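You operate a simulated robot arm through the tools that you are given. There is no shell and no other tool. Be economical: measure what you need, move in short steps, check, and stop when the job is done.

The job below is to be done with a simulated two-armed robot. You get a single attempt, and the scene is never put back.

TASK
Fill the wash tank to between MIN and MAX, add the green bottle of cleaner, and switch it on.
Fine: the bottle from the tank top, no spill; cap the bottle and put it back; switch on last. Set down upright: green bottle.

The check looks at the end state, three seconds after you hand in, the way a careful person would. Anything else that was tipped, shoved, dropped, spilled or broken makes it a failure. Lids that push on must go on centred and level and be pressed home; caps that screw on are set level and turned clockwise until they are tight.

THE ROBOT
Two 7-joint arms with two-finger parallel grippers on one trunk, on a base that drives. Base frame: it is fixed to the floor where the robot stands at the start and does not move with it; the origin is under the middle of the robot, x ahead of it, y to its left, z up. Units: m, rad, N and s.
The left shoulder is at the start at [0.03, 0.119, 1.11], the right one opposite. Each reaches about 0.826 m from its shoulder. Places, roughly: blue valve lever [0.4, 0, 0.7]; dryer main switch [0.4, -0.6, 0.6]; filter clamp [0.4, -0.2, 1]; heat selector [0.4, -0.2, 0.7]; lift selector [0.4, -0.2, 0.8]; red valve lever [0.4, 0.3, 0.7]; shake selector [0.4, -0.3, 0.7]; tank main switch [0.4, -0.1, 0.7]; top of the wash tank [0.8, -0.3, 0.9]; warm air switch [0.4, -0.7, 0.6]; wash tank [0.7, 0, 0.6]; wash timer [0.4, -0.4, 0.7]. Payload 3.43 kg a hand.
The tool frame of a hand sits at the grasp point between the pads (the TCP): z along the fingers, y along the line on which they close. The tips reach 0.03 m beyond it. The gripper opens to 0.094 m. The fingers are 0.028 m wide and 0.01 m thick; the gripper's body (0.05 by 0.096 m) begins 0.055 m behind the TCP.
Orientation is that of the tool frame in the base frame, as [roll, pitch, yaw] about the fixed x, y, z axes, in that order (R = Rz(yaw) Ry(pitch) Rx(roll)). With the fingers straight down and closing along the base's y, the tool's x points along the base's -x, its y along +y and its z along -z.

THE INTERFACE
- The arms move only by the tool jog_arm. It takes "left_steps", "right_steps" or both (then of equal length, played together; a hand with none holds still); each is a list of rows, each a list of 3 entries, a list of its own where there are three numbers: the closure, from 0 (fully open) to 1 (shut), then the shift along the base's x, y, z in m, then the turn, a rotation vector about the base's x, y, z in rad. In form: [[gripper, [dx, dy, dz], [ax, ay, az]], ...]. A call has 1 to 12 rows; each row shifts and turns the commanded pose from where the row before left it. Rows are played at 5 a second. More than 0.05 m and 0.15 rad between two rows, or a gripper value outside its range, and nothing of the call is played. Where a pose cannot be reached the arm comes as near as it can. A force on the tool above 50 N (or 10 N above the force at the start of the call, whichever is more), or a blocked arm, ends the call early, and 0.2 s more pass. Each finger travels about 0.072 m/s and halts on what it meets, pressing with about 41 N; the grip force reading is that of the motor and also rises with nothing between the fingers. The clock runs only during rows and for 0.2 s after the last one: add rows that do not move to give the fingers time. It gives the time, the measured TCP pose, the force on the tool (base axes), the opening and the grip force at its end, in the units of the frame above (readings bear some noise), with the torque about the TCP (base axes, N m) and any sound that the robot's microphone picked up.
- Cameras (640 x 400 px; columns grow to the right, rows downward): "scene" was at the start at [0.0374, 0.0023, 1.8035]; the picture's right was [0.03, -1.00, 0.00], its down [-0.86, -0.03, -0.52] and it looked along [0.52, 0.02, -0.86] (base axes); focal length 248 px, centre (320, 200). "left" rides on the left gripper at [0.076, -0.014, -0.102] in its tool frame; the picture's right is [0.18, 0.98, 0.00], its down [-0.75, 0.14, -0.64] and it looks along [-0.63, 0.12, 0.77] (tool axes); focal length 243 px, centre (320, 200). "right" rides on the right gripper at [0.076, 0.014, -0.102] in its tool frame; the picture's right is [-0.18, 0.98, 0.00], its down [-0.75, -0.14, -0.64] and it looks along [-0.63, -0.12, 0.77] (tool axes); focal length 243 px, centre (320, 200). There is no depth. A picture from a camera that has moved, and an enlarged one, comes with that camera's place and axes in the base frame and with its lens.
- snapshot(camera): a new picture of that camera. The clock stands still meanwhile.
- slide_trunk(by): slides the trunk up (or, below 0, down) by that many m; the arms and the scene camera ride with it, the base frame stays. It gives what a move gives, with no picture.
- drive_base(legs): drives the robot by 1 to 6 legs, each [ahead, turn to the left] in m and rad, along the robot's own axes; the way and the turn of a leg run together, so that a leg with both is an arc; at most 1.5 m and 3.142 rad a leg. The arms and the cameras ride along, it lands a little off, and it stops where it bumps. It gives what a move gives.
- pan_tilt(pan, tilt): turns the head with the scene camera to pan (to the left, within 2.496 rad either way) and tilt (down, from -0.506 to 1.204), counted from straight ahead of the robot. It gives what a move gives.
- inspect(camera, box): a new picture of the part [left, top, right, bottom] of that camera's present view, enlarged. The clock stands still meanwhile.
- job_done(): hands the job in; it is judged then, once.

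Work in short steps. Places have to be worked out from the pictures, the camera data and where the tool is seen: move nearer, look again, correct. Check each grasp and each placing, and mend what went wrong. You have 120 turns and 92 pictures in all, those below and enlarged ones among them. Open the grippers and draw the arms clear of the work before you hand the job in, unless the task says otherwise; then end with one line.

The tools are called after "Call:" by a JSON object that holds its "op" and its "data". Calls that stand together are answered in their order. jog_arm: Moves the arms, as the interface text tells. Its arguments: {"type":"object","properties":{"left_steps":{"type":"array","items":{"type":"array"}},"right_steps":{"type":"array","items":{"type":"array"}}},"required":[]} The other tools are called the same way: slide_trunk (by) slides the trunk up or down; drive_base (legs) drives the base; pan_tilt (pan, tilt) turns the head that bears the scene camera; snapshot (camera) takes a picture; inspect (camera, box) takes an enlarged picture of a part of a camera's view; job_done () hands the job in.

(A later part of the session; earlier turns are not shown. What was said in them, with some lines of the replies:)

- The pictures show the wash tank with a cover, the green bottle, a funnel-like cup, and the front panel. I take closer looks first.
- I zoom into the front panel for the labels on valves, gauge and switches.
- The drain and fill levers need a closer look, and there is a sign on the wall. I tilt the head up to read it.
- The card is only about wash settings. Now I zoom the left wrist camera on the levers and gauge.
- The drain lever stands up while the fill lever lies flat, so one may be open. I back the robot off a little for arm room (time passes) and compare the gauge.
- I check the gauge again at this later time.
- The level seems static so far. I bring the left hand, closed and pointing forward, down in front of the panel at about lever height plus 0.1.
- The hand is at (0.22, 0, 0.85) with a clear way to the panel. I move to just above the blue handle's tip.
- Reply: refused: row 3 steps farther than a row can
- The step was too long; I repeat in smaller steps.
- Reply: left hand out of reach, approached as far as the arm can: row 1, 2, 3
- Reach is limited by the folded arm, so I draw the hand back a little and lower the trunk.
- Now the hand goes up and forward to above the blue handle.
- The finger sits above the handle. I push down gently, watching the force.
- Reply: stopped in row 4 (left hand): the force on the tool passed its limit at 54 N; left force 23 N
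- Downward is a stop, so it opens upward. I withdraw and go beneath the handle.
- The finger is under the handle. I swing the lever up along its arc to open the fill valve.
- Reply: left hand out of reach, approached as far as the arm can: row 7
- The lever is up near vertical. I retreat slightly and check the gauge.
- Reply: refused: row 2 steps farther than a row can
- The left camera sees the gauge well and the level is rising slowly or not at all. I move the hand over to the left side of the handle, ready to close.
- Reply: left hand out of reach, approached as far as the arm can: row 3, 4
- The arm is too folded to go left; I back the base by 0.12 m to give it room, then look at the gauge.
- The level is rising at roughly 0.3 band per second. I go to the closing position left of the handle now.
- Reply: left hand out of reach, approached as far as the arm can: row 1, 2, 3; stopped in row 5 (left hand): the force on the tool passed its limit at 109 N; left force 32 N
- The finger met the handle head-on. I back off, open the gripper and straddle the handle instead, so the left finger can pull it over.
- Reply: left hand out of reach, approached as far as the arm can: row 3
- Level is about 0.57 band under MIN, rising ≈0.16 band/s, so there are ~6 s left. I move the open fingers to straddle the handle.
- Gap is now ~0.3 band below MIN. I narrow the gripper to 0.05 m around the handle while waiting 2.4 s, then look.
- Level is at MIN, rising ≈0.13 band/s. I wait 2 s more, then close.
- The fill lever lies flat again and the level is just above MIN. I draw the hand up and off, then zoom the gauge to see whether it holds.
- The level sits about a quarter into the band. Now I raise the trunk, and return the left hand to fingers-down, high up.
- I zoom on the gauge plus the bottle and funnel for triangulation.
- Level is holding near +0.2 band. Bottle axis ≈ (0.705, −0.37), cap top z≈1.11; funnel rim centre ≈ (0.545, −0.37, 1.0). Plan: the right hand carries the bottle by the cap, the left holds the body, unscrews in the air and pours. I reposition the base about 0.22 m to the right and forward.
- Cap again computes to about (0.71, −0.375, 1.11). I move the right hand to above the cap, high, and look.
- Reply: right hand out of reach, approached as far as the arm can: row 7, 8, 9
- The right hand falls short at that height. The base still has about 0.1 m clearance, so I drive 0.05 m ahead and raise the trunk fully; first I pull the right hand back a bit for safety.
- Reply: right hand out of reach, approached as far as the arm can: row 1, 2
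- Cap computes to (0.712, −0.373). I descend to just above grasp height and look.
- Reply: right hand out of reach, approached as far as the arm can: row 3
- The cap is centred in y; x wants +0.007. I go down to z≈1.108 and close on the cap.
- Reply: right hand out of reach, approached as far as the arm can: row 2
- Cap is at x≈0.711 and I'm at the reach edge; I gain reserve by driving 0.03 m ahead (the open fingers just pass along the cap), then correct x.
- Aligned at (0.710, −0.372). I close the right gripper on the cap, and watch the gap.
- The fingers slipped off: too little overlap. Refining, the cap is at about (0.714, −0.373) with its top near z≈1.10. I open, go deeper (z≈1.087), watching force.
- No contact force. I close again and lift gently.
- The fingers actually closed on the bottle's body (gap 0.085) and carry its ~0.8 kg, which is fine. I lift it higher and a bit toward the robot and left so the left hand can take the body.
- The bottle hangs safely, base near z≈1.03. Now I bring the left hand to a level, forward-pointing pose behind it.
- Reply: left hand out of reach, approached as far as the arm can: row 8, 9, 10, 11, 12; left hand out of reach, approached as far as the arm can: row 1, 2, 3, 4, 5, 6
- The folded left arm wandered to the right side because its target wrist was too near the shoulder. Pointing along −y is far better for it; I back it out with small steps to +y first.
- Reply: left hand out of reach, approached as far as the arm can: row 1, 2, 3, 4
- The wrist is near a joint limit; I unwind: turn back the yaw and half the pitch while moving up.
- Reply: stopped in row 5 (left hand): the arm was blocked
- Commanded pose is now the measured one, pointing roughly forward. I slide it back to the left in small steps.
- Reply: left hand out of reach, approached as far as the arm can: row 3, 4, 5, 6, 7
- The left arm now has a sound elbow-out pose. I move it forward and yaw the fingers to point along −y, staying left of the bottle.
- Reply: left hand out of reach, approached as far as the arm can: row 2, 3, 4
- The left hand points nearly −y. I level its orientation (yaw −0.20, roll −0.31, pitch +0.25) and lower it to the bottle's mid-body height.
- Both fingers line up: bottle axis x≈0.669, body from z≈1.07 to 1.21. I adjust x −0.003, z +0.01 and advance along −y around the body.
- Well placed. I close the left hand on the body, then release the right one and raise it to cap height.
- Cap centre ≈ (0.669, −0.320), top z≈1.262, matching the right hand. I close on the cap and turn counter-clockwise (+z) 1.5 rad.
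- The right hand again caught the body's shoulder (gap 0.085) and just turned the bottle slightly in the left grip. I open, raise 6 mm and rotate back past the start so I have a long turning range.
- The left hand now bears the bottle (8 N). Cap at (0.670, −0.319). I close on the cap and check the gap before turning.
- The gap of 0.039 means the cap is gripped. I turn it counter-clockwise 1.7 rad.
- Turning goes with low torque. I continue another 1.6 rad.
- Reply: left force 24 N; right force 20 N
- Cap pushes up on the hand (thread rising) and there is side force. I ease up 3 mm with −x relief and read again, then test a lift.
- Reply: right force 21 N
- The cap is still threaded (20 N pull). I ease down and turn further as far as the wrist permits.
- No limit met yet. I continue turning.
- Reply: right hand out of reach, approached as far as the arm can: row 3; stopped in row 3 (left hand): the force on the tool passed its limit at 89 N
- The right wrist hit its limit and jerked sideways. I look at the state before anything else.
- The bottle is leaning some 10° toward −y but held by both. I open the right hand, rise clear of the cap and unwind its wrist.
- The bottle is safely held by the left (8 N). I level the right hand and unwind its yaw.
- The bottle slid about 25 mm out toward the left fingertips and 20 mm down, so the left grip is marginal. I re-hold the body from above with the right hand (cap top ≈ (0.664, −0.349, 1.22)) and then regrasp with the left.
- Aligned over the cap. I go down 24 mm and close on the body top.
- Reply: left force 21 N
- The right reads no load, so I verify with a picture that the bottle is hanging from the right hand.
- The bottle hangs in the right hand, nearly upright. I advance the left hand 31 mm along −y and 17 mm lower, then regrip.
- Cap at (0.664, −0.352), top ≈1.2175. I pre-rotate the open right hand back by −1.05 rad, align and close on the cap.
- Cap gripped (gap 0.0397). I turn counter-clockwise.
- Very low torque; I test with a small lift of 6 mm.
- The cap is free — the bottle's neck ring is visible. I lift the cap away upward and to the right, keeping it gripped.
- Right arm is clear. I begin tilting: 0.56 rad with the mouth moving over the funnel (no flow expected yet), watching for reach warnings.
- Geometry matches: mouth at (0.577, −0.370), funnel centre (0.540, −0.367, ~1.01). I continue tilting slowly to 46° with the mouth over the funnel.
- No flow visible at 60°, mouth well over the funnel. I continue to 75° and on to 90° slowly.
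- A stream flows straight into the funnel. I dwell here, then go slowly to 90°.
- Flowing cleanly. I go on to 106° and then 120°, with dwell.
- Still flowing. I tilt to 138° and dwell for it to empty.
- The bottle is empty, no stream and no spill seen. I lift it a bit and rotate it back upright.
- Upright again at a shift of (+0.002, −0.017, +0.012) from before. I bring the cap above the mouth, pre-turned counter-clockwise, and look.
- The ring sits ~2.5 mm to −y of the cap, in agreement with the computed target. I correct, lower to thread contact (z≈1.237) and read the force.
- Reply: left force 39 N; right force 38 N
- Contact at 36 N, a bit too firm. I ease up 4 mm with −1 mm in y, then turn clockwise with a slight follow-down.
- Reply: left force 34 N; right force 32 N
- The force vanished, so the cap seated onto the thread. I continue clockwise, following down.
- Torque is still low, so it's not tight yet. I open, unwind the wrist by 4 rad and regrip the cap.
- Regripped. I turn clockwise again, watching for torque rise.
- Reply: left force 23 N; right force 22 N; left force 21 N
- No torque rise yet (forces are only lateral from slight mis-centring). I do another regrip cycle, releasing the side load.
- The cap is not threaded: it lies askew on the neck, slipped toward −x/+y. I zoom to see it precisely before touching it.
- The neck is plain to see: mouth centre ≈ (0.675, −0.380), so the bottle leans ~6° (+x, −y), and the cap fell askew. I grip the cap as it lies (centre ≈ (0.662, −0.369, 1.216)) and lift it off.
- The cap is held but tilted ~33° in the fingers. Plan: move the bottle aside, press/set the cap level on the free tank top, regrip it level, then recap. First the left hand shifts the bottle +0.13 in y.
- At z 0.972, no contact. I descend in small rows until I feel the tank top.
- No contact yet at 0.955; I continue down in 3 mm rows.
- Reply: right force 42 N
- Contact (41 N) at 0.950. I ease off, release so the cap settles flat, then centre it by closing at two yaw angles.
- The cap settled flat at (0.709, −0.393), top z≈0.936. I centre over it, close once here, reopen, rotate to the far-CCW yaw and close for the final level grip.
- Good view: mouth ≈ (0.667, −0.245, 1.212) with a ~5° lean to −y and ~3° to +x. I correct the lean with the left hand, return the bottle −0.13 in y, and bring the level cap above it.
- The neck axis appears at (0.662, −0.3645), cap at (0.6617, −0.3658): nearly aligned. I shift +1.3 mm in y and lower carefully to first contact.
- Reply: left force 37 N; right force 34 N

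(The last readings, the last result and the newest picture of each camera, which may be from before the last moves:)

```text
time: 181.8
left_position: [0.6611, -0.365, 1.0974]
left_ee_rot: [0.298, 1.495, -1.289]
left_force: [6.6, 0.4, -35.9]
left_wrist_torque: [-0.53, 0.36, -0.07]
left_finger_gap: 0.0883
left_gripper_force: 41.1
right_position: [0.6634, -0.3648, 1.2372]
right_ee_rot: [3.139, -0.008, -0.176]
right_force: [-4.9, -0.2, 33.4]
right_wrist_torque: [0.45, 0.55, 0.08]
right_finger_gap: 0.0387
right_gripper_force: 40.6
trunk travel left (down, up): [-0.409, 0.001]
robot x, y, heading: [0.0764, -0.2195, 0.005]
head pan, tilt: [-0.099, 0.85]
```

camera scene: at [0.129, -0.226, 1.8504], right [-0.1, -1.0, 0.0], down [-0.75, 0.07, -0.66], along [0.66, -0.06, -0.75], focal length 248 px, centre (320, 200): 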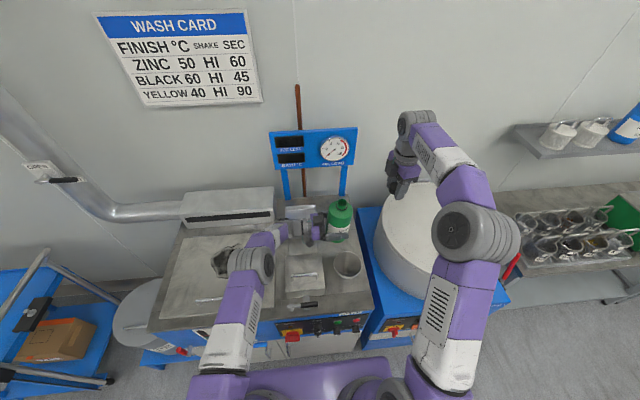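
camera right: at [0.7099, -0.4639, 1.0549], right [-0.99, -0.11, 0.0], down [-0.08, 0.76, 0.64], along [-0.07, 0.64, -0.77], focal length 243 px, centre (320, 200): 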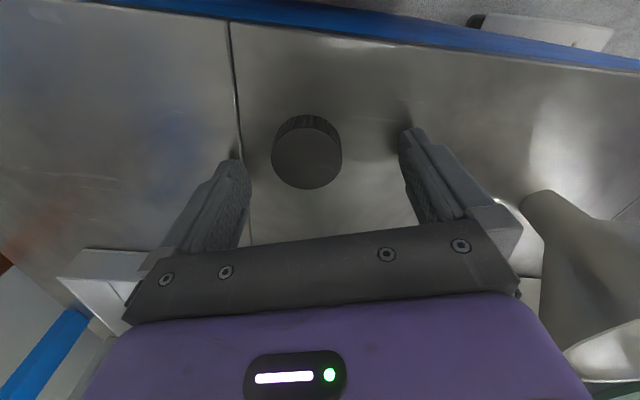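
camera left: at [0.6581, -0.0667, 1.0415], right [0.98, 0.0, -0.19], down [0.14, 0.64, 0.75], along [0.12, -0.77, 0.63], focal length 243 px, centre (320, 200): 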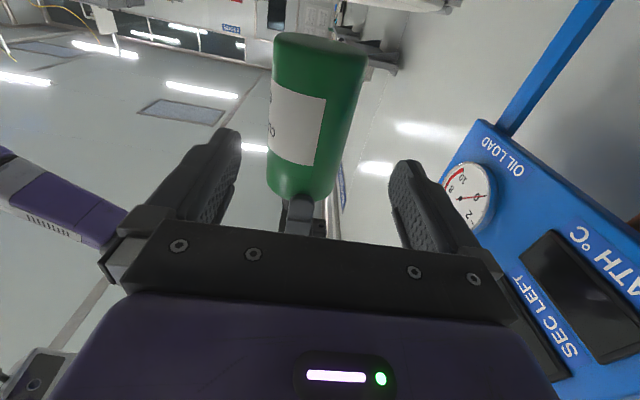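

Contact at z≈1.242. I back off to a light load, shift −1 mm in x, and turn clockwise under light pressure.

Call:
{"op": "jog_arm", "data": {"right_steps": [[1, [-0.001, 0, 0.003], [0, 0, 0]], [1, [0, 0, 0.0025], [0, 0, 0]], [1, [0, 0, 0], [0, 0, 0]]]}}

Call:
{"op": "jog_arm", "data": {"right_steps": [[1, [0, 0, 0], [0, 0, -0.12]], [1, [0, 0, 0], [0, 0, -0.12]], [1, [0, 0, -0.0003], [0, 0, -0.12]], [1, [0, 0, -0.0003], [0, 0, -0.12]], [1, [0, 0, -0.0003], [0, 0, -0.12]], [1, [0, 0, -0.0003], [0, 0, -0.12]]]}}

```text
time: 182.6
left_position: [0.6602, -0.3666, 1.1013]
left_ee_rot: [0.346, 1.485, -1.248]
left_force: [-4.4, 0.0, -24.0]
left_wrist_torque: [-0.35, -0.55, 0.04]
left_finger_gap: 0.0882
left_gripper_force: 40.7
right_position: [0.661, -0.3659, 1.241]
right_ee_rot: [3.139, -0.006, -0.176]
right_force: [2.9, -0.1, 23.1]
right_wrist_torque: [0.24, 0.11, -0.04]
right_finger_gap: 0.039
right_gripper_force: 41.0
trunk travel left (down, up): [-0.409, 0.001]
robot x, y, heading: [0.0786, -0.2146, 0.002]
head pan, tilt: [-0.099, 0.85]
```

```text
time: 184.0
left_position: [0.6625, -0.3678, 1.1066]
left_ee_rot: [0.379, 1.472, -1.212]
left_force: [6.0, -9.6, 12.7]
left_wrist_torque: [1.09, 1.37, -0.03]
left_finger_gap: 0.0882
left_gripper_force: 41.0
right_position: [0.6592, -0.3648, 1.2378]
right_ee_rot: [3.133, 0.003, -0.896]
right_force: [-5.8, 10.3, -14.6]
right_wrist_torque: [0.27, -0.56, 0.0]
right_finger_gap: 0.039
right_gripper_force: 40.9
trunk travel left (down, up): [-0.409, 0.001]
robot x, y, heading: [0.0804, -0.2161, -0.002]
head pan, tilt: [-0.099, 0.85]
```

The axial force flipped to −15 N: the thread has caught and is drawing the cap down. I follow down 3 mm, and keep turning clockwise.

Call:
{"op": "jog_arm", "data": {"right_steps": [[1, [0, 0, -0.0015], [0, 0, -0.1]], [1, [0, 0, -0.0015], [0, 0, -0.1]], [1, [0, 0, -0.0005], [0, 0, -0.12]], [1, [0, 0, -0.0005], [0, 0, -0.12]], [1, [0, 0, -0.0005], [0, 0, -0.12]], [1, [0, 0, -0.0005], [0, 0, -0.12]]]}}

```text
time: 185.4
left_position: [0.6618, -0.3672, 1.1042]
left_ee_rot: [0.342, 1.481, -1.247]
left_force: [4.7, -13.4, 24.0]
left_wrist_torque: [0.79, 0.41, -0.01]
left_finger_gap: 0.0883
left_gripper_force: 41.2
right_position: [0.6607, -0.3647, 1.2332]
right_ee_rot: [3.133, 0.0, -1.577]
right_force: [-5.2, 12.9, -25.3]
right_wrist_torque: [1.07, 0.17, 0.02]
right_finger_gap: 0.0388
right_gripper_force: 41.1
trunk travel left (down, up): [-0.409, 0.001]
robot x, y, heading: [0.0794, -0.2203, 0.008]
head pan, tilt: [-0.099, 0.85]
```

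Still being drawn down (−25 N). I follow faster and shift +1 mm in y.

Call:
{"op": "jog_arm", "data": {"right_steps": [[1, [0, 0.001, -0.0015], [0, 0, 0]], [1, [0, 0, -0.0015], [0, 0, 0]], [1, [0, 0, 0], [0, 0, 0]]]}}

Call:
{"op": "jog_arm", "data": {"right_steps": [[1, [0, 0, -0.0006], [0, 0, -0.13]], [1, [0, 0, -0.0006], [0, 0, -0.13]], [1, [0, 0, -0.0006], [0, 0, -0.13]], [1, [0, 0, -0.0006], [0, 0, -0.13]], [1, [0, 0, -0.0006], [0, 0, -0.13]], [1, [0, 0, -0.0006], [0, 0, -0.13]]]}}

```text
time: 186.2
left_position: [0.6623, -0.3656, 1.1015]
left_ee_rot: [0.322, 1.485, -1.264]
left_force: [8.8, -10.4, 16.0]
left_wrist_torque: [0.61, 0.84, 0.0]
left_finger_gap: 0.0884
left_gripper_force: 41.1
right_position: [0.6607, -0.3639, 1.2303]
right_ee_rot: [3.133, -0.001, -1.578]
right_force: [-9.1, 10.2, -17.4]
right_wrist_torque: [0.76, 0.33, 0.02]
right_finger_gap: 0.0386
right_gripper_force: 40.9
trunk travel left (down, up): [-0.409, 0.001]
robot x, y, heading: [0.0772, -0.2182, 0.003]
head pan, tilt: [-0.099, 0.85]
```

```text
time: 187.6
left_position: [0.6629, -0.3652, 1.1002]
left_ee_rot: [0.329, 1.483, -1.258]
left_force: [13.9, -5.9, -3.6]
left_wrist_torque: [0.28, 0.78, -0.04]
left_finger_gap: 0.0881
left_gripper_force: 41.4
right_position: [0.6617, -0.3635, 1.2282]
right_ee_rot: [3.137, -0.003, -2.359]
right_force: [-14.3, 6.4, 2.3]
right_wrist_torque: [0.48, 1.08, 0.01]
right_finger_gap: 0.0382
right_gripper_force: 40.5
trunk travel left (down, up): [-0.409, 0.001]
robot x, y, heading: [0.0806, -0.2183, 0.002]
head pan, tilt: [-0.099, 0.85]
```

Axial load balanced. I keep turning, watching torque about z.

Call:
{"op": "jog_arm", "data": {"right_steps": [[1, [-0.0005, 0, -0.0003], [0, 0, -0.13]], [1, [-0.0005, 0, -0.0003], [0, 0, -0.13]], [1, [0, 0, -0.0003], [0, 0, -0.13]], [1, [0, 0, -0.0003], [0, 0, -0.13]], [1, [0, 0, -0.0003], [0, 0, -0.13]], [1, [0, 0, -0.0003], [0, 0, -0.13]]]}}

Call:
{"op": "jog_arm", "data": {"right_steps": [[1, [0, 0, -0.0003], [0, 0, -0.13]], [1, [0, 0, -0.0003], [0, 0, -0.13]], [1, [0, 0, -0.0003], [0, 0, -0.13]], [1, [0, 0, -0.0003], [0, 0, -0.13]], [1, [0, 0, -0.0003], [0, 0, -0.13]], [1, [0, 0, -0.0003], [0, 0, -0.13]], [1, [0, 0, -0.0003], [0, 0, -0.13]]]}}

```text
time: 189.0
left_position: [0.6607, -0.3667, 1.1017]
left_ee_rot: [0.326, 1.488, -1.264]
left_force: [8.3, -1.9, -16.4]
left_wrist_torque: [-0.31, 0.08, -0.06]
left_finger_gap: 0.0884
left_gripper_force: 41.0
right_position: [0.6611, -0.3639, 1.2274]
right_ee_rot: [3.139, -0.002, -3.138]
right_force: [-8.1, 1.4, 15.7]
right_wrist_torque: [0.4, 1.1, 0.02]
right_finger_gap: 0.0391
right_gripper_force: 40.5
trunk travel left (down, up): [-0.409, 0.001]
robot x, y, heading: [0.081, -0.2211, 0.006]
head pan, tilt: [-0.099, 0.85]
```

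```text
time: 190.6
left_position: [0.6623, -0.3658, 1.1012]
left_ee_rot: [0.322, 1.487, -1.263]
left_force: [10.3, 2.3, -30.0]
left_wrist_torque: [-0.88, 0.64, -0.01]
left_finger_gap: 0.0881
left_gripper_force: 40.9
right_position: [0.661, -0.3633, 1.2262]
right_ee_rot: [3.136, 0.001, 2.234]
right_force: [-10.0, -2.8, 27.7]
right_wrist_torque: [0.47, 0.59, 0.03]
right_finger_gap: 0.0391
right_gripper_force: 41.4
trunk travel left (down, up): [-0.409, 0.001]
robot x, y, heading: [0.0815, -0.2185, 0.003]
head pan, tilt: [-0.099, 0.85]
```

Axial force rises as it bottoms. I relieve, open, unwind the wrist and take a look at the cap's seating.

Call:
{"op": "jog_arm", "data": {"right_steps": [[1, [0, 0, 0.0025], [0, 0, 0]], [0, [0, 0, 0], [0, 0, 0]], [0, [0, 0, 0], [0, 0, 0.1]], [0, [0, 0, 0], [0, 0, 0.148]], [0, [0, 0, 0], [0, 0, 0.148]], [0, [0, 0, 0], [0, 0, 0.148]], [0, [0, 0, 0], [0, 0, 0.148]], [0, [0, 0, 0], [0, 0, 0.148]], [0, [0, 0, 0], [0, 0, 0.148]], [0, [0, 0, 0], [0, 0, 0.148]], [0, [0, 0, 0], [0, 0, 0.148]], [0, [0, 0, 0], [0, 0, 0.148]]]}}

Call:
{"op": "jog_arm", "data": {"right_steps": [[0, [0, 0, 0], [0, 0, 0.148]], [0, [0, 0, 0], [0, 0, 0.148]], [0, [0, 0, 0], [0, 0, 0.148]], [0, [0, 0, 0], [0, 0, 0.148]], [0, [0, 0, 0], [0, 0, 0.148]], [0, [0, 0, 0], [0, 0, 0.148]], [0, [0, 0, 0], [0, 0, 0.148]], [0, [0, 0, 0], [0, 0, 0.148]], [0, [0, 0, 0], [0, 0, 0.148]], [0, [0, 0, 0], [0, 0, 0.148]], [0, [0, 0, 0], [0, 0, 0.148]], [0, [0, 0, 0], [0, 0, 0.148]]]}}

Call:
{"op": "inspect", "data": {"camera": "right", "box": [240, 60, 400, 220]}}

```text
time: 193.2
left_position: [0.6611, -0.3663, 1.1028]
left_ee_rot: [0.341, 1.483, -1.249]
left_force: [-0.7, 0.1, -0.8]
left_wrist_torque: [0.0, -0.02, 0.0]
left_finger_gap: 0.088
left_gripper_force: 41.5
right_position: [0.6616, -0.3645, 1.2263]
right_ee_rot: [3.134, -0.001, -2.611]
right_force: [0.3, -0.1, -0.2]
right_wrist_torque: [0.02, 0.01, 0.0]
right_finger_gap: 0.0941
right_gripper_force: 0.0
trunk travel left (down, up): [-0.409, 0.001]
robot x, y, heading: [0.081, -0.2128, 0.006]
head pan, tilt: [-0.099, 0.85]
```

```text
time: 195.8
left_position: [0.6624, -0.3665, 1.1024]
left_ee_rot: [0.34, 1.484, -1.248]
left_force: [0.2, -0.4, -1.8]
left_wrist_torque: [-0.04, -0.01, 0.0]
left_finger_gap: 0.0884
left_gripper_force: 41.6
right_position: [0.6605, -0.3644, 1.2265]
right_ee_rot: [3.136, -0.003, -0.836]
right_force: [0.5, 0.1, -0.7]
right_wrist_torque: [-0.02, -0.03, -0.03]
right_finger_gap: 0.0939
right_gripper_force: 0.0
trunk travel left (down, up): [-0.409, 0.001]
robot x, y, heading: [0.0809, -0.2141, 0.002]
head pan, tilt: [-0.099, 0.85]
```

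```text
2.50 times, centred on (320, 140) of right
camera zoom: at [0.7019, -0.4297, 1.3302], right [-0.85, -0.52, 0.0], down [-0.4, 0.66, 0.64], along [-0.34, 0.54, -0.77], focal length 606 px, centre (320, 350)
```

zoom: 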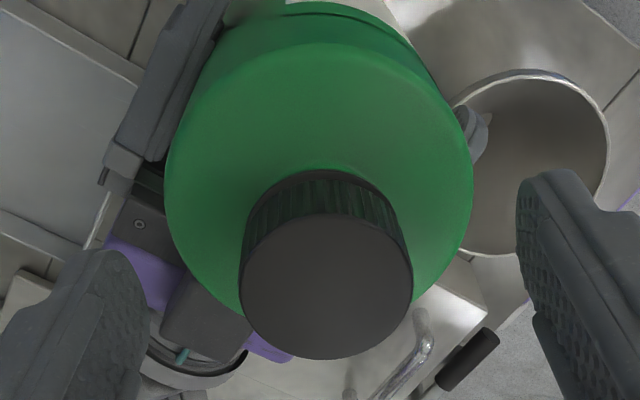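

The cap is now level and home on its ring. I regrip and give a final tightening turn, checking torque.

Call:
{"op": "jog_arm", "data": {"right_steps": [[1, [0.0005, -0.001, 0], [0, 0, 0]], [1, [0, 0, 0], [0, 0, 0]], [1, [0, 0, 0], [0, 0, 0]], [1, [0, 0, 0], [0, 0, 0]], [1, [0, 0, 0], [0, 0, 0]]]}}

Call:
{"op": "jog_arm", "data": {"right_steps": [[1, [0, 0, 0], [0, 0, -0.13]], [1, [0, 0, 0], [0, 0, -0.13]], [1, [0, 0, 0], [0, 0, -0.13]], [1, [0, 0, 0], [0, 0, -0.13]], [1, [0, 0, 0], [0, 0, -0.13]], [1, [0, 0, 0], [0, 0, -0.13]], [1, [0, 0, 0], [0, 0, -0.13]]]}}

Call:
{"op": "jog_arm", "data": {"right_steps": [[1, [0, 0, 0], [0, 0, -0.13]], [1, [0, 0, 0], [0, 0, -0.13]], [1, [0, 0, 0], [0, 0, -0.13]], [1, [0, 0, 0], [0, 0, -0.13]], [1, [0, 0, 0], [0, 0, -0.13]], [1, [0, 0, 0], [0, 0, -0.13]], [1, [0, 0, 0], [0, 0, -0.13]]]}}

```text
time: 197.0
left_position: [0.6607, -0.3662, 1.1015]
left_ee_rot: [0.334, 1.483, -1.256]
left_force: [1.4, 1.2, -1.5]
left_wrist_torque: [-0.31, 0.39, 0.03]
left_finger_gap: 0.088
left_gripper_force: 40.5
right_position: [0.6609, -0.3649, 1.2272]
right_ee_rot: [3.138, -0.002, -0.839]
right_force: [-1.6, -1.0, 0.3]
right_wrist_torque: [0.23, -0.21, 0.0]
right_finger_gap: 0.0392
right_gripper_force: 41.0
trunk travel left (down, up): [-0.409, 0.001]
robot x, y, heading: [0.0817, -0.2193, -0.001]
head pan, tilt: [-0.099, 0.85]
```

```text
time: 198.6
left_position: [0.6622, -0.3666, 1.1028]
left_ee_rot: [0.323, 1.485, -1.261]
left_force: [14.4, 2.1, -0.8]
left_wrist_torque: [-0.77, 1.45, -0.05]
left_finger_gap: 0.0882
left_gripper_force: 40.5
right_position: [0.6596, -0.3651, 1.2266]
right_ee_rot: [3.133, -0.004, -1.751]
right_force: [-14.2, -2.2, -1.5]
right_wrist_torque: [0.52, 0.36, 0.02]
right_finger_gap: 0.0391
right_gripper_force: 41.1
trunk travel left (down, up): [-0.409, 0.001]
robot x, y, heading: [0.0774, -0.2158, -0.003]
head pan, tilt: [-0.099, 0.85]
```

```text
time: 200.2
left_position: [0.6613, -0.3671, 1.1018]
left_ee_rot: [0.341, 1.485, -1.252]
left_force: [15.8, -9.9, 0.2]
left_wrist_torque: [1.01, 1.54, -0.93]
left_finger_gap: 0.0884
left_gripper_force: 41.2
right_position: [0.6606, -0.3635, 1.2271]
right_ee_rot: [3.134, -0.002, -2.659]
right_force: [-16.1, 10.8, -0.7]
right_wrist_torque: [0.34, 0.49, 0.93]
right_finger_gap: 0.0388
right_gripper_force: 41.5
trunk travel left (down, up): [-0.409, 0.001]
robot x, y, heading: [0.0782, -0.2177, 0.002]
head pan, tilt: [-0.099, 0.85]
```

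Torque about z rose to 0.93 N·m: the cap is tightening. Two small rows more to make it tight.

Call:
{"op": "jog_arm", "data": {"right_steps": [[1, [0, 0, 0], [0, 0, -0.1]], [1, [0, 0, 0], [0, 0, -0.1]], [1, [0, 0, 0], [0, 0, -0.1]]]}}

```text
time: 201.0
left_position: [0.6607, -0.367, 1.1025]
left_ee_rot: [0.352, 1.485, -1.24]
left_force: [10.4, -13.8, -0.3]
left_wrist_torque: [1.13, 0.89, -0.79]
left_finger_gap: 0.0884
left_gripper_force: 40.7
right_position: [0.6605, -0.3645, 1.2266]
right_ee_rot: [3.137, -0.001, -2.96]
right_force: [-9.4, 13.7, -1.1]
right_wrist_torque: [0.46, 0.35, 0.72]
right_finger_gap: 0.0391
right_gripper_force: 40.9
trunk travel left (down, up): [-0.409, 0.001]
robot x, y, heading: [0.0805, -0.2205, 0.004]
head pan, tilt: [-0.099, 0.85]
```

Tight — it now slips at that torque. I open the right hand, lower it over the cap to grip the body, and check.

Call:
{"op": "jog_arm", "data": {"right_steps": [[0, [0, 0, 0], [0, 0, 0]], [0, [0, 0, 0], [0, 0, 0]], [0, [0, 0, 0], [0, 0, -0.1]], [0, [0.001, -0.002, -0.012], [0, 0, -0.08]], [0, [0, 0, -0.012], [0, 0, 0]], [0, [0, 0, -0.009], [0, 0, 0]], [1, [0, 0, 0], [0, 0, 0]], [1, [0, 0, 0], [0, 0, 0]], [1, [0, 0, 0], [0, 0, 0]], [1, [0, 0, 0], [0, 0, 0]]]}}

```text
time: 203.2
left_position: [0.6611, -0.3667, 1.102]
left_ee_rot: [0.331, 1.482, -1.261]
left_force: [5.1, -19.4, -5.3]
left_wrist_torque: [0.88, 0.61, -0.04]
left_finger_gap: 0.0881
left_gripper_force: 41.0
right_position: [0.663, -0.3637, 1.1944]
right_ee_rot: [3.13, -0.003, -3.137]
right_force: [-4.5, 20.2, 5.2]
right_wrist_torque: [0.89, -0.15, 0.05]
right_finger_gap: 0.0841
right_gripper_force: 41.0
trunk travel left (down, up): [-0.409, 0.001]
robot x, y, heading: [0.0828, -0.2175, 0.003]
head pan, tilt: [-0.099, 0.85]
```

The right hand holds the body (gap 0.084). I open the left hand and withdraw it along +y, then carry the bottle over its spot.

Call:
{"op": "jog_arm", "data": {"left_steps": [[0, [0, 0, 0], [0, 0, 0]], [0, [0, 0, 0], [0, 0, 0]], [0, [0, 0.02, 0], [0, 0, 0]], [0, [0, 0.03, 0], [0, 0, 0]], [0, [0, 0.04, 0], [0, 0, 0]], [0, [0, 0.04, 0], [0, 0, 0]], [0, [0, 0.03, 0.02], [0, 0, 0]]]}}

Call:
{"op": "jog_arm", "data": {"right_steps": [[1, [0.01, 0, 0], [0, 0, 0]], [1, [0.01, -0.003, 0], [0, 0, 0]], [1, [0.01, -0.003, 0], [0, 0, 0]], [1, [0.01, -0.003, 0], [0, 0, 0]], [1, [0.008, 0, -0.01], [0, 0, 0]], [1, [0, 0, -0.025], [0, 0, 0]], [1, [0, 0, -0.025], [0, 0, 0]], [1, [0, 0, -0.02], [0, 0, 0]]]}}

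Call:
{"op": "snapshot", "data": {"camera": "scene"}}

```text
time: 204.8
left_position: [0.66, -0.2049, 1.1242]
left_ee_rot: [0.347, 1.482, -1.24]
left_force: [0.0, 0.0, -0.2]
left_wrist_torque: [0.02, -0.02, 0.01]
left_finger_gap: 0.0941
left_gripper_force: 0.1
right_position: [0.662, -0.3678, 1.1941]
right_ee_rot: [3.136, -0.002, -3.14]
right_force: [-0.2, 0.6, 0.2]
right_wrist_torque: [0.0, -0.02, -0.01]
right_finger_gap: 0.0838
right_gripper_force: 40.8
trunk travel left (down, up): [-0.409, 0.001]
robot x, y, heading: [0.0826, -0.2206, -0.002]
head pan, tilt: [-0.099, 0.85]
```

```text
time: 206.6
left_position: [0.661, -0.2059, 1.1223]
left_ee_rot: [0.34, 1.484, -1.249]
left_force: [0.7, -0.2, -0.2]
left_wrist_torque: [0.01, -0.01, 0.0]
left_finger_gap: 0.0939
left_gripper_force: 0.0
right_position: [0.7103, -0.3758, 1.1125]
right_ee_rot: [3.138, -0.003, -3.139]
right_force: [0.3, 0.0, 0.2]
right_wrist_torque: [0.03, 0.04, 0.02]
right_finger_gap: 0.0839
right_gripper_force: 41.3
trunk travel left (down, up): [-0.409, 0.001]
robot x, y, heading: [0.0793, -0.2174, 0.0]
head pan, tilt: [-0.099, 0.85]
```

```text
2 pictures are left
camera scene: at [0.1278, -0.225, 1.8505], right [-0.1, -1.0, 0.0], down [-0.75, 0.07, -0.66], along [0.66, -0.06, -0.75], focal length 248 px, centre (320, 200)
```

scene: 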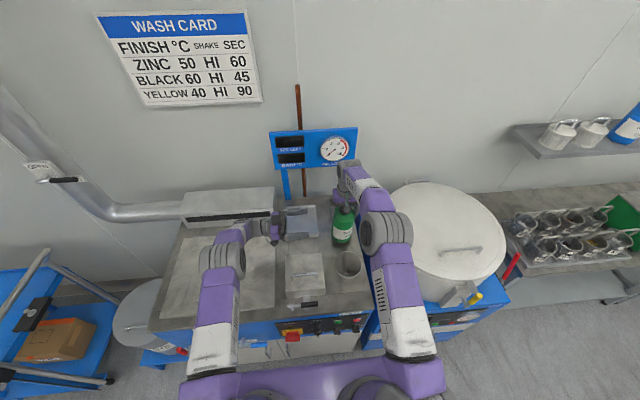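

The bottle hangs over its spot. I lower in small rows until contact.

Call:
{"op": "jog_arm", "data": {"right_steps": [[1, [0, 0, -0.005], [0, 0, 0]], [1, [0, 0, -0.004], [0, 0, 0]], [1, [0, 0, -0.003], [0, 0, 0]], [1, [0, 0, -0.003], [0, 0, 0]]]}}

```text
time: 207.6
left_position: [0.6615, -0.2057, 1.1223]
left_ee_rot: [0.343, 1.485, -1.248]
left_force: [0.2, -0.2, -0.6]
left_wrist_torque: [-0.01, 0.0, 0.03]
left_finger_gap: 0.094
left_gripper_force: 0.0
right_position: [0.7088, -0.3755, 1.0973]
right_ee_rot: [3.138, -0.003, -3.14]
right_force: [-0.6, -0.5, 0.2]
right_wrist_torque: [-0.02, 0.02, 0.0]
right_finger_gap: 0.0837
right_gripper_force: 41.0
trunk travel left (down, up): [-0.409, 0.001]
robot x, y, heading: [0.0778, -0.2176, 0.001]
head pan, tilt: [-0.099, 0.85]
```

No contact yet; I go on in 2–3 mm rows.

Call:
{"op": "jog_arm", "data": {"right_steps": [[1, [0, 0, -0.003], [0, 0, 0]], [1, [0, 0, -0.003], [0, 0, 0]], [1, [0, 0, -0.002], [0, 0, 0]], [1, [0, 0, -0.002], [0, 0, 0]]]}}

```text
time: 208.6
left_position: [0.6598, -0.2057, 1.1233]
left_ee_rot: [0.349, 1.484, -1.239]
left_force: [0.3, 0.0, 0.0]
left_wrist_torque: [-0.04, -0.01, 0.0]
left_finger_gap: 0.0941
left_gripper_force: 0.0
right_position: [0.7102, -0.3757, 1.0913]
right_ee_rot: [3.139, 0.0, -3.14]
right_force: [-0.2, -0.2, 6.7]
right_wrist_torque: [-0.25, 0.27, -0.03]
right_finger_gap: 0.0838
right_gripper_force: 40.7
trunk travel left (down, up): [-0.409, 0.001]
robot x, y, heading: [0.078, -0.22, 0.0]
head pan, tilt: [-0.099, 0.85]
```

Contact felt (7 N). I press slightly to flatten it, release, and rise straight up.

Call:
{"op": "jog_arm", "data": {"right_steps": [[1, [0, 0, -0.002], [0, 0, 0]], [1, [0, 0, -0.001], [0, 0, 0]], [0.08, [0, 0, 0], [0, 0, 0]], [0, [0, 0, 0], [0, 0, 0]], [0, [0, 0, 0], [0, 0, 0]], [0, [0, 0, 0], [0, 0, 0]]]}}

Call:
{"op": "jog_arm", "data": {"right_steps": [[0, [0, 0, 0.02], [0, 0, 0]], [0, [0, 0, 0.03], [0, 0, 0]], [0, [0, 0, 0.04], [0, 0, 0]], [0, [-0.02, -0.02, 0.03], [0, 0, 0]], [0, [-0.03, -0.03, 0.02], [0, 0, 0]], [0, [-0.03, -0.03, 0], [0, 0, 0]], [0, [-0.04, -0.02, 0], [0, 0, 0]], [0, [-0.04, -0.02, 0], [0, 0, 0]]]}}

```text
time: 210.0
left_position: [0.661, -0.2071, 1.1214]
left_ee_rot: [0.346, 1.484, -1.243]
left_force: [-0.3, 0.1, -0.4]
left_wrist_torque: [-0.01, -0.01, 0.02]
left_finger_gap: 0.094
left_gripper_force: 0.1
right_position: [0.7104, -0.376, 1.0863]
right_ee_rot: [3.139, -0.002, -3.14]
right_force: [-0.2, -0.4, -1.0]
right_wrist_torque: [0.0, 0.0, 0.0]
right_finger_gap: 0.0937
right_gripper_force: 0.0
trunk travel left (down, up): [-0.409, 0.001]
robot x, y, heading: [0.0814, -0.2164, -0.0]
head pan, tilt: [-0.099, 0.85]
```

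```text
time: 211.8
left_position: [0.6591, -0.2061, 1.123]
left_ee_rot: [0.357, 1.485, -1.233]
left_force: [-0.6, -0.1, -1.1]
left_wrist_torque: [0.01, -0.02, 0.06]
left_finger_gap: 0.094
left_gripper_force: 0.0
right_position: [0.5476, -0.4975, 1.2253]
right_ee_rot: [3.135, -0.001, -3.14]
right_force: [0.0, 0.6, -0.1]
right_wrist_torque: [0.01, -0.06, -0.01]
right_finger_gap: 0.0941
right_gripper_force: 0.0
trunk travel left (down, up): [-0.409, 0.001]
robot x, y, heading: [0.0832, -0.2149, 0.003]
head pan, tilt: [-0.099, 0.85]
```

Bottle released and the hand is clear. Now the main switch: computed handle centre ≈ (0.379, −0.135, 0.715), bar horizontal pointing to OFF (+y); ON is up. I raise the left hand, back off and lower the trunk so the right hand can reach the panel.

Call:
{"op": "jog_arm", "data": {"left_steps": [[0, [0, 0.02, 0.04], [0, 0, 0]], [0, [0, 0.02, 0.04], [0, 0, 0]], [0, [0, 0.02, 0.04], [0, 0, 0]], [0, [-0.01, 0.02, 0.04], [0, 0, 0]], [0, [-0.01, 0.02, 0.04], [0, 0, 0]]]}}

Call:
{"op": "drive_base", "data": {"legs": [[-0.28, 0]]}}

Call:
{"op": "slide_trunk", "data": {"by": -0.234}}

```text
time: 213.0
left_position: [0.6395, -0.1064, 1.3241]
left_ee_rot: [0.33, 1.484, -1.26]
left_force: [0.3, 0.2, 0.3]
left_wrist_torque: [0.02, 0.0, 0.02]
left_finger_gap: 0.0942
left_gripper_force: 0.0
right_position: [0.5495, -0.4954, 1.2266]
right_ee_rot: [3.138, -0.002, -3.141]
right_force: [0.6, -0.6, -0.1]
right_wrist_torque: [-0.03, -0.03, 0.0]
right_finger_gap: 0.094
right_gripper_force: 0.1
trunk travel left (down, up): [-0.409, 0.001]
robot x, y, heading: [0.0792, -0.22, 0.0]
head pan, tilt: [-0.099, 0.85]
```

```text
time: 215.0
left_position: [0.3611, -0.1078, 1.3239]
left_ee_rot: [0.338, 1.484, -1.253]
left_force: [-0.8, 0.3, -0.3]
left_wrist_torque: [0.0, 0.01, -0.01]
left_finger_gap: 0.0937
left_gripper_force: 0.0
right_position: [0.2691, -0.4989, 1.2256]
right_ee_rot: [3.139, -0.003, -3.14]
right_force: [0.1, 0.2, -0.2]
right_wrist_torque: [-0.01, 0.02, 0.02]
right_finger_gap: 0.094
right_gripper_force: 0.1
trunk travel left (down, up): [-0.409, 0.001]
robot x, y, heading: [-0.2001, -0.2173, -0.003]
head pan, tilt: [-0.099, 0.85]
```

```text
time: 217.4
left_position: [0.3605, -0.1071, 1.0896]
left_ee_rot: [0.341, 1.485, -1.249]
left_force: [-0.4, 0.5, -0.2]
left_wrist_torque: [0.0, -0.03, -0.02]
left_finger_gap: 0.094
left_gripper_force: 0.0
right_position: [0.2685, -0.496, 0.9925]
right_ee_rot: [3.136, -0.001, -3.141]
right_force: [-0.1, 0.5, 0.4]
right_wrist_torque: [-0.01, -0.01, -0.03]
right_finger_gap: 0.0942
right_gripper_force: 0.1
trunk travel left (down, up): [-0.175, 0.235]
robot x, y, heading: [-0.2007, -0.2173, -0.0]
head pan, tilt: [-0.099, 0.85]
```

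I pitch the right hand forward (closed) and lower it in front of the panel.

Call:
{"op": "jog_arm", "data": {"right_steps": [[1, [-0.002, 0.015, -0.016], [0, -0.1309, 0]], [1, [-0.002, 0.015, -0.016], [0, -0.1309, 0]], [1, [-0.002, 0.015, -0.016], [0, -0.1309, 0]], [1, [-0.002, 0.015, -0.016], [0, -0.1309, 0]], [1, [-0.002, 0.015, -0.016], [0, -0.1309, 0]], [1, [-0.002, 0.015, -0.016], [0, -0.1309, 0]], [1, [-0.002, 0.015, -0.016], [0, -0.1309, 0]], [1, [-0.002, 0.015, -0.016], [0, -0.1309, 0]], [1, [-0.002, 0.015, -0.016], [0, -0.1309, 0]], [1, [-0.002, 0.015, -0.016], [0, -0.1309, 0]], [1, [-0.002, 0.015, -0.016], [0, -0.1309, 0]], [1, [-0.002, 0.015, -0.016], [0, -0.1309, 0]]]}}

Call:
{"op": "jog_arm", "data": {"right_steps": [[1, [0, 0.035, -0.015], [0, 0, 0]], [1, [0, 0.035, -0.02], [0, 0, 0]], [1, [0, 0.035, -0.02], [0, 0, 0]], [1, [0, 0.03, -0.02], [0, 0, 0]], [1, [0, 0.03, -0.02], [0, 0, 0]], [1, [0, 0.03, -0.015], [0, 0, 0]]]}}

```text
time: 220.0
left_position: [0.3603, -0.1077, 1.0897]
left_ee_rot: [0.336, 1.482, -1.255]
left_force: [0.0, -0.9, -1.1]
left_wrist_torque: [0.0, 0.02, -0.02]
left_finger_gap: 0.094
left_gripper_force: 0.1
right_position: [0.2444, -0.3181, 0.7997]
right_ee_rot: [-2.042, 1.57, -2.04]
right_force: [-0.3, 0.1, -0.1]
right_wrist_torque: [0.01, 0.0, 0.01]
right_finger_gap: 0.0
right_gripper_force: 33.1
trunk travel left (down, up): [-0.175, 0.235]
robot x, y, heading: [-0.1998, -0.2167, 0.002]
head pan, tilt: [-0.099, 0.85]
```

```text
time: 221.4
left_position: [0.3616, -0.108, 1.0897]
left_ee_rot: [0.338, 1.484, -1.252]
left_force: [-0.2, -0.2, -0.6]
left_wrist_torque: [-0.01, -0.04, 0.04]
left_finger_gap: 0.0938
left_gripper_force: 0.0
right_position: [0.2447, -0.1233, 0.6883]
right_ee_rot: [-2.914, 1.566, -2.911]
right_force: [-0.1, -0.1, -0.8]
right_wrist_torque: [0.02, 0.0, 0.04]
right_finger_gap: 0.0
right_gripper_force: 32.8
trunk travel left (down, up): [-0.175, 0.235]
robot x, y, heading: [-0.2016, -0.2156, -0.003]
head pan, tilt: [-0.099, 0.85]
```

In place at (0.245, −0.123, 0.688). I use one picture from the right camera to verify the switch.

Call:
{"op": "snapshot", "data": {"camera": "right"}}

```text
1 pictures are left
camera right: at [0.1419, -0.1087, 0.6139], right [0.0, 0.98, 0.18], down [-0.64, -0.14, 0.76], along [0.77, -0.12, 0.63], focal length 243 px, centre (320, 200)
```

right: 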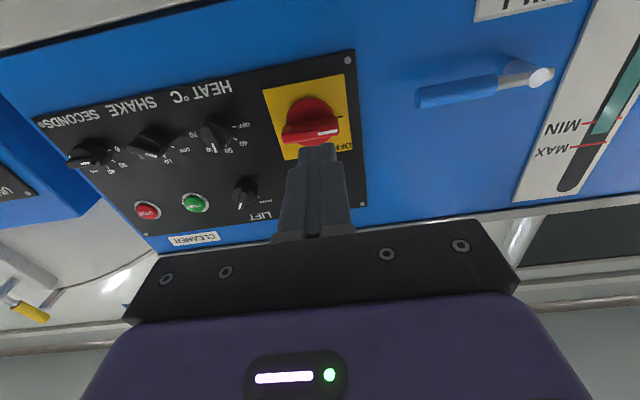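

The bar is confirmed: y from −0.169 to −0.110, z≈0.715, pointing to OFF; the gauge shows the level midway between MIN and MAX. I move the closed finger under the bar's +y end.

Call:
{"op": "jog_arm", "data": {"right_steps": [[1, [0.03, 0.006, -0.009], [0, 0, 0]], [1, [0.045, 0, 0], [0, 0, 0]], [1, [0.035, 0, 0], [0, 0, 0]], [1, [0.01, 0, 0], [0, 0, 0]]]}}

Call:
{"op": "jog_arm", "data": {"right_steps": [[1, [0, 0.002, 0.012], [0, 0, 0]], [1, [0, 0.003, 0.01], [0, 0, 0]], [1, [0, 0.004, 0.01], [0, 0, 0]], [1, [0, -0.002, 0.01], [0, 0, 0]], [1, [0, -0.005, 0.009], [0, 0, 0]], [1, [0, -0.006, 0.006], [0, 0, 0]], [1, [0, -0.004, 0.001], [0, 0, 0]]]}}

```text
time: 222.4
left_position: [0.3589, -0.1081, 1.0916]
left_ee_rot: [0.356, 1.484, -1.236]
left_force: [0.1, -1.2, 0.3]
left_wrist_torque: [-0.02, 0.0, -0.01]
left_finger_gap: 0.0942
left_gripper_force: 0.1
right_position: [0.3628, -0.1172, 0.6793]
right_ee_rot: [-2.667, 1.567, -2.663]
right_force: [-13.3, -1.3, 4.0]
right_wrist_torque: [0.0, -0.29, -0.1]
right_finger_gap: 0.0
right_gripper_force: 32.7
trunk travel left (down, up): [-0.175, 0.235]
robot x, y, heading: [-0.2002, -0.2159, 0.0]
head pan, tilt: [-0.099, 0.85]
```

```text
time: 224.0
left_position: [0.3599, -0.1068, 1.0894]
left_ee_rot: [0.339, 1.481, -1.252]
left_force: [0.2, 0.0, 0.1]
left_wrist_torque: [-0.03, 0.01, -0.01]
left_finger_gap: 0.0941
left_gripper_force: 0.1
right_position: [0.3614, -0.1219, 0.7383]
right_ee_rot: [-2.926, 1.566, -2.917]
right_force: [-16.1, 8.9, -12.3]
right_wrist_torque: [0.14, 0.42, 0.16]
right_finger_gap: 0.0
right_gripper_force: 33.1
trunk travel left (down, up): [-0.175, 0.235]
robot x, y, heading: [-0.2012, -0.2162, 0.003]
head pan, tilt: [-0.099, 0.85]
```

The finger touched the panel lightly and swept the bar up; it now pushes back (+9 N in y). I ease off the panel 4 mm and push a little further to −y to be sure it reaches ON.

Call:
{"op": "jog_arm", "data": {"right_steps": [[1, [-0.005, 0, 0.001], [0, 0, 0]], [1, [0, -0.003, 0], [0, 0, 0]], [1, [0, -0.003, 0], [0, 0, 0]]]}}

```text
time: 225.0
left_position: [0.3612, -0.1082, 1.0893]
left_ee_rot: [0.332, 1.485, -1.257]
left_force: [-0.3, 0.2, -0.1]
left_wrist_torque: [0.0, -0.01, -0.02]
left_finger_gap: 0.0945
left_gripper_force: 0.2
right_position: [0.3606, -0.123, 0.7422]
right_ee_rot: [1.712, 1.563, 1.739]
right_force: [4.4, 12.0, -5.5]
right_wrist_torque: [0.09, 0.08, 0.16]
right_finger_gap: 0.0002
right_gripper_force: 33.0
trunk travel left (down, up): [-0.175, 0.235]
robot x, y, heading: [-0.1976, -0.2184, -0.003]
head pan, tilt: [-0.099, 0.85]
stopped in row 3 (right hand): the force on the tool passed its limit at 51 N (the readings are from after the stop); the commanded pose is now the measured one
```

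It reached a firm stop with the bar about upright. I retreat and use the last picture to check the switch and gauge.

Call:
{"op": "jog_arm", "data": {"right_steps": [[1, [0, 0.012, 0], [0, 0, 0]], [1, [-0.045, 0.01, 0], [0, 0, 0]], [1, [-0.04, 0.02, -0.015], [0, 0, 0]], [1, [-0.03, 0.01, -0.03], [0, 0, 0]]]}}

Call:
{"op": "snapshot", "data": {"camera": "right"}}

```text
time: 226.0
left_position: [0.3597, -0.1081, 1.0891]
left_ee_rot: [0.338, 1.483, -1.254]
left_force: [-0.4, 0.3, -0.2]
left_wrist_torque: [-0.02, 0.02, -0.01]
left_finger_gap: 0.0942
left_gripper_force: 0.0
right_position: [0.2437, -0.0723, 0.6987]
right_ee_rot: [1.27, 1.564, 1.289]
right_force: [0.2, 0.9, -0.1]
right_wrist_torque: [-0.02, 0.01, -0.01]
right_finger_gap: 0.0
right_gripper_force: 32.4
trunk travel left (down, up): [-0.175, 0.235]
robot x, y, heading: [-0.1997, -0.215, 0.002]
head pan, tilt: [-0.099, 0.85]
```

```text
0 pictures are left
camera right: at [0.1428, -0.059, 0.6218], right [-0.02, 0.98, 0.19], down [-0.64, -0.16, 0.75], along [0.77, -0.11, 0.63], focal length 243 px, centre (320, 200)
```

right: 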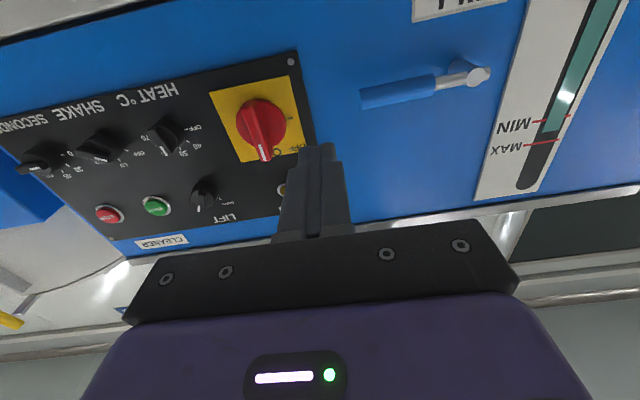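

The switch points to ON and the level is between MIN and MAX. I open the right gripper and back the robot away.

Call:
{"op": "jog_arm", "data": {"right_steps": [[0, [-0.02, 0, 0], [0, 0, 0]], [0, [0, 0, 0], [0, 0, 0]], [0, [0, 0, 0], [0, 0, 0]]]}}

Call:
{"op": "drive_base", "data": {"legs": [[-0.25, 0]]}}

```text
time: 226.8
left_position: [0.3608, -0.1085, 1.0893]
left_ee_rot: [0.338, 1.484, -1.253]
left_force: [-0.2, -0.1, 0.5]
left_wrist_torque: [0.01, -0.01, 0.0]
left_finger_gap: 0.0939
left_gripper_force: 0.0
right_position: [0.2259, -0.0739, 0.697]
right_ee_rot: [1.414, 1.566, 1.436]
right_force: [-0.2, 0.3, 0.3]
right_wrist_torque: [0.02, -0.03, -0.01]
right_finger_gap: 0.0942
right_gripper_force: 0.1
trunk travel left (down, up): [-0.175, 0.235]
robot x, y, heading: [-0.1992, -0.2155, -0.001]
head pan, tilt: [-0.099, 0.85]
```

```text
time: 228.6
left_position: [0.1084, -0.1083, 1.0896]
left_ee_rot: [0.344, 1.484, -1.247]
left_force: [0.2, -0.2, -0.9]
left_wrist_torque: [0.01, -0.03, 0.04]
left_finger_gap: 0.094
left_gripper_force: 0.1
right_position: [-0.0245, -0.0734, 0.6967]
right_ee_rot: [1.283, 1.565, 1.301]
right_force: [0.4, 0.5, 0.8]
right_wrist_torque: [0.01, 0.01, 0.01]
right_finger_gap: 0.0941
right_gripper_force: 0.0
trunk travel left (down, up): [-0.175, 0.235]
robot x, y, heading: [-0.4498, -0.2159, 0.004]
head pan, tilt: [-0.099, 0.85]
```

Everything is done and the arms are clear; I hand in.

Call:
{"op": "job_done", "data": {}}

```text
The job is handed in.
```

The tank is filled to between MIN and MAX, the cleaner is poured in through the funnel with no spill seen, and the main switch is at ON, set last. The green bottle is capped tight and was set back down in its place on the tank top. I had no pictures left to check after letting it go, so I judged that it stands upright from the contact force and the clean release.
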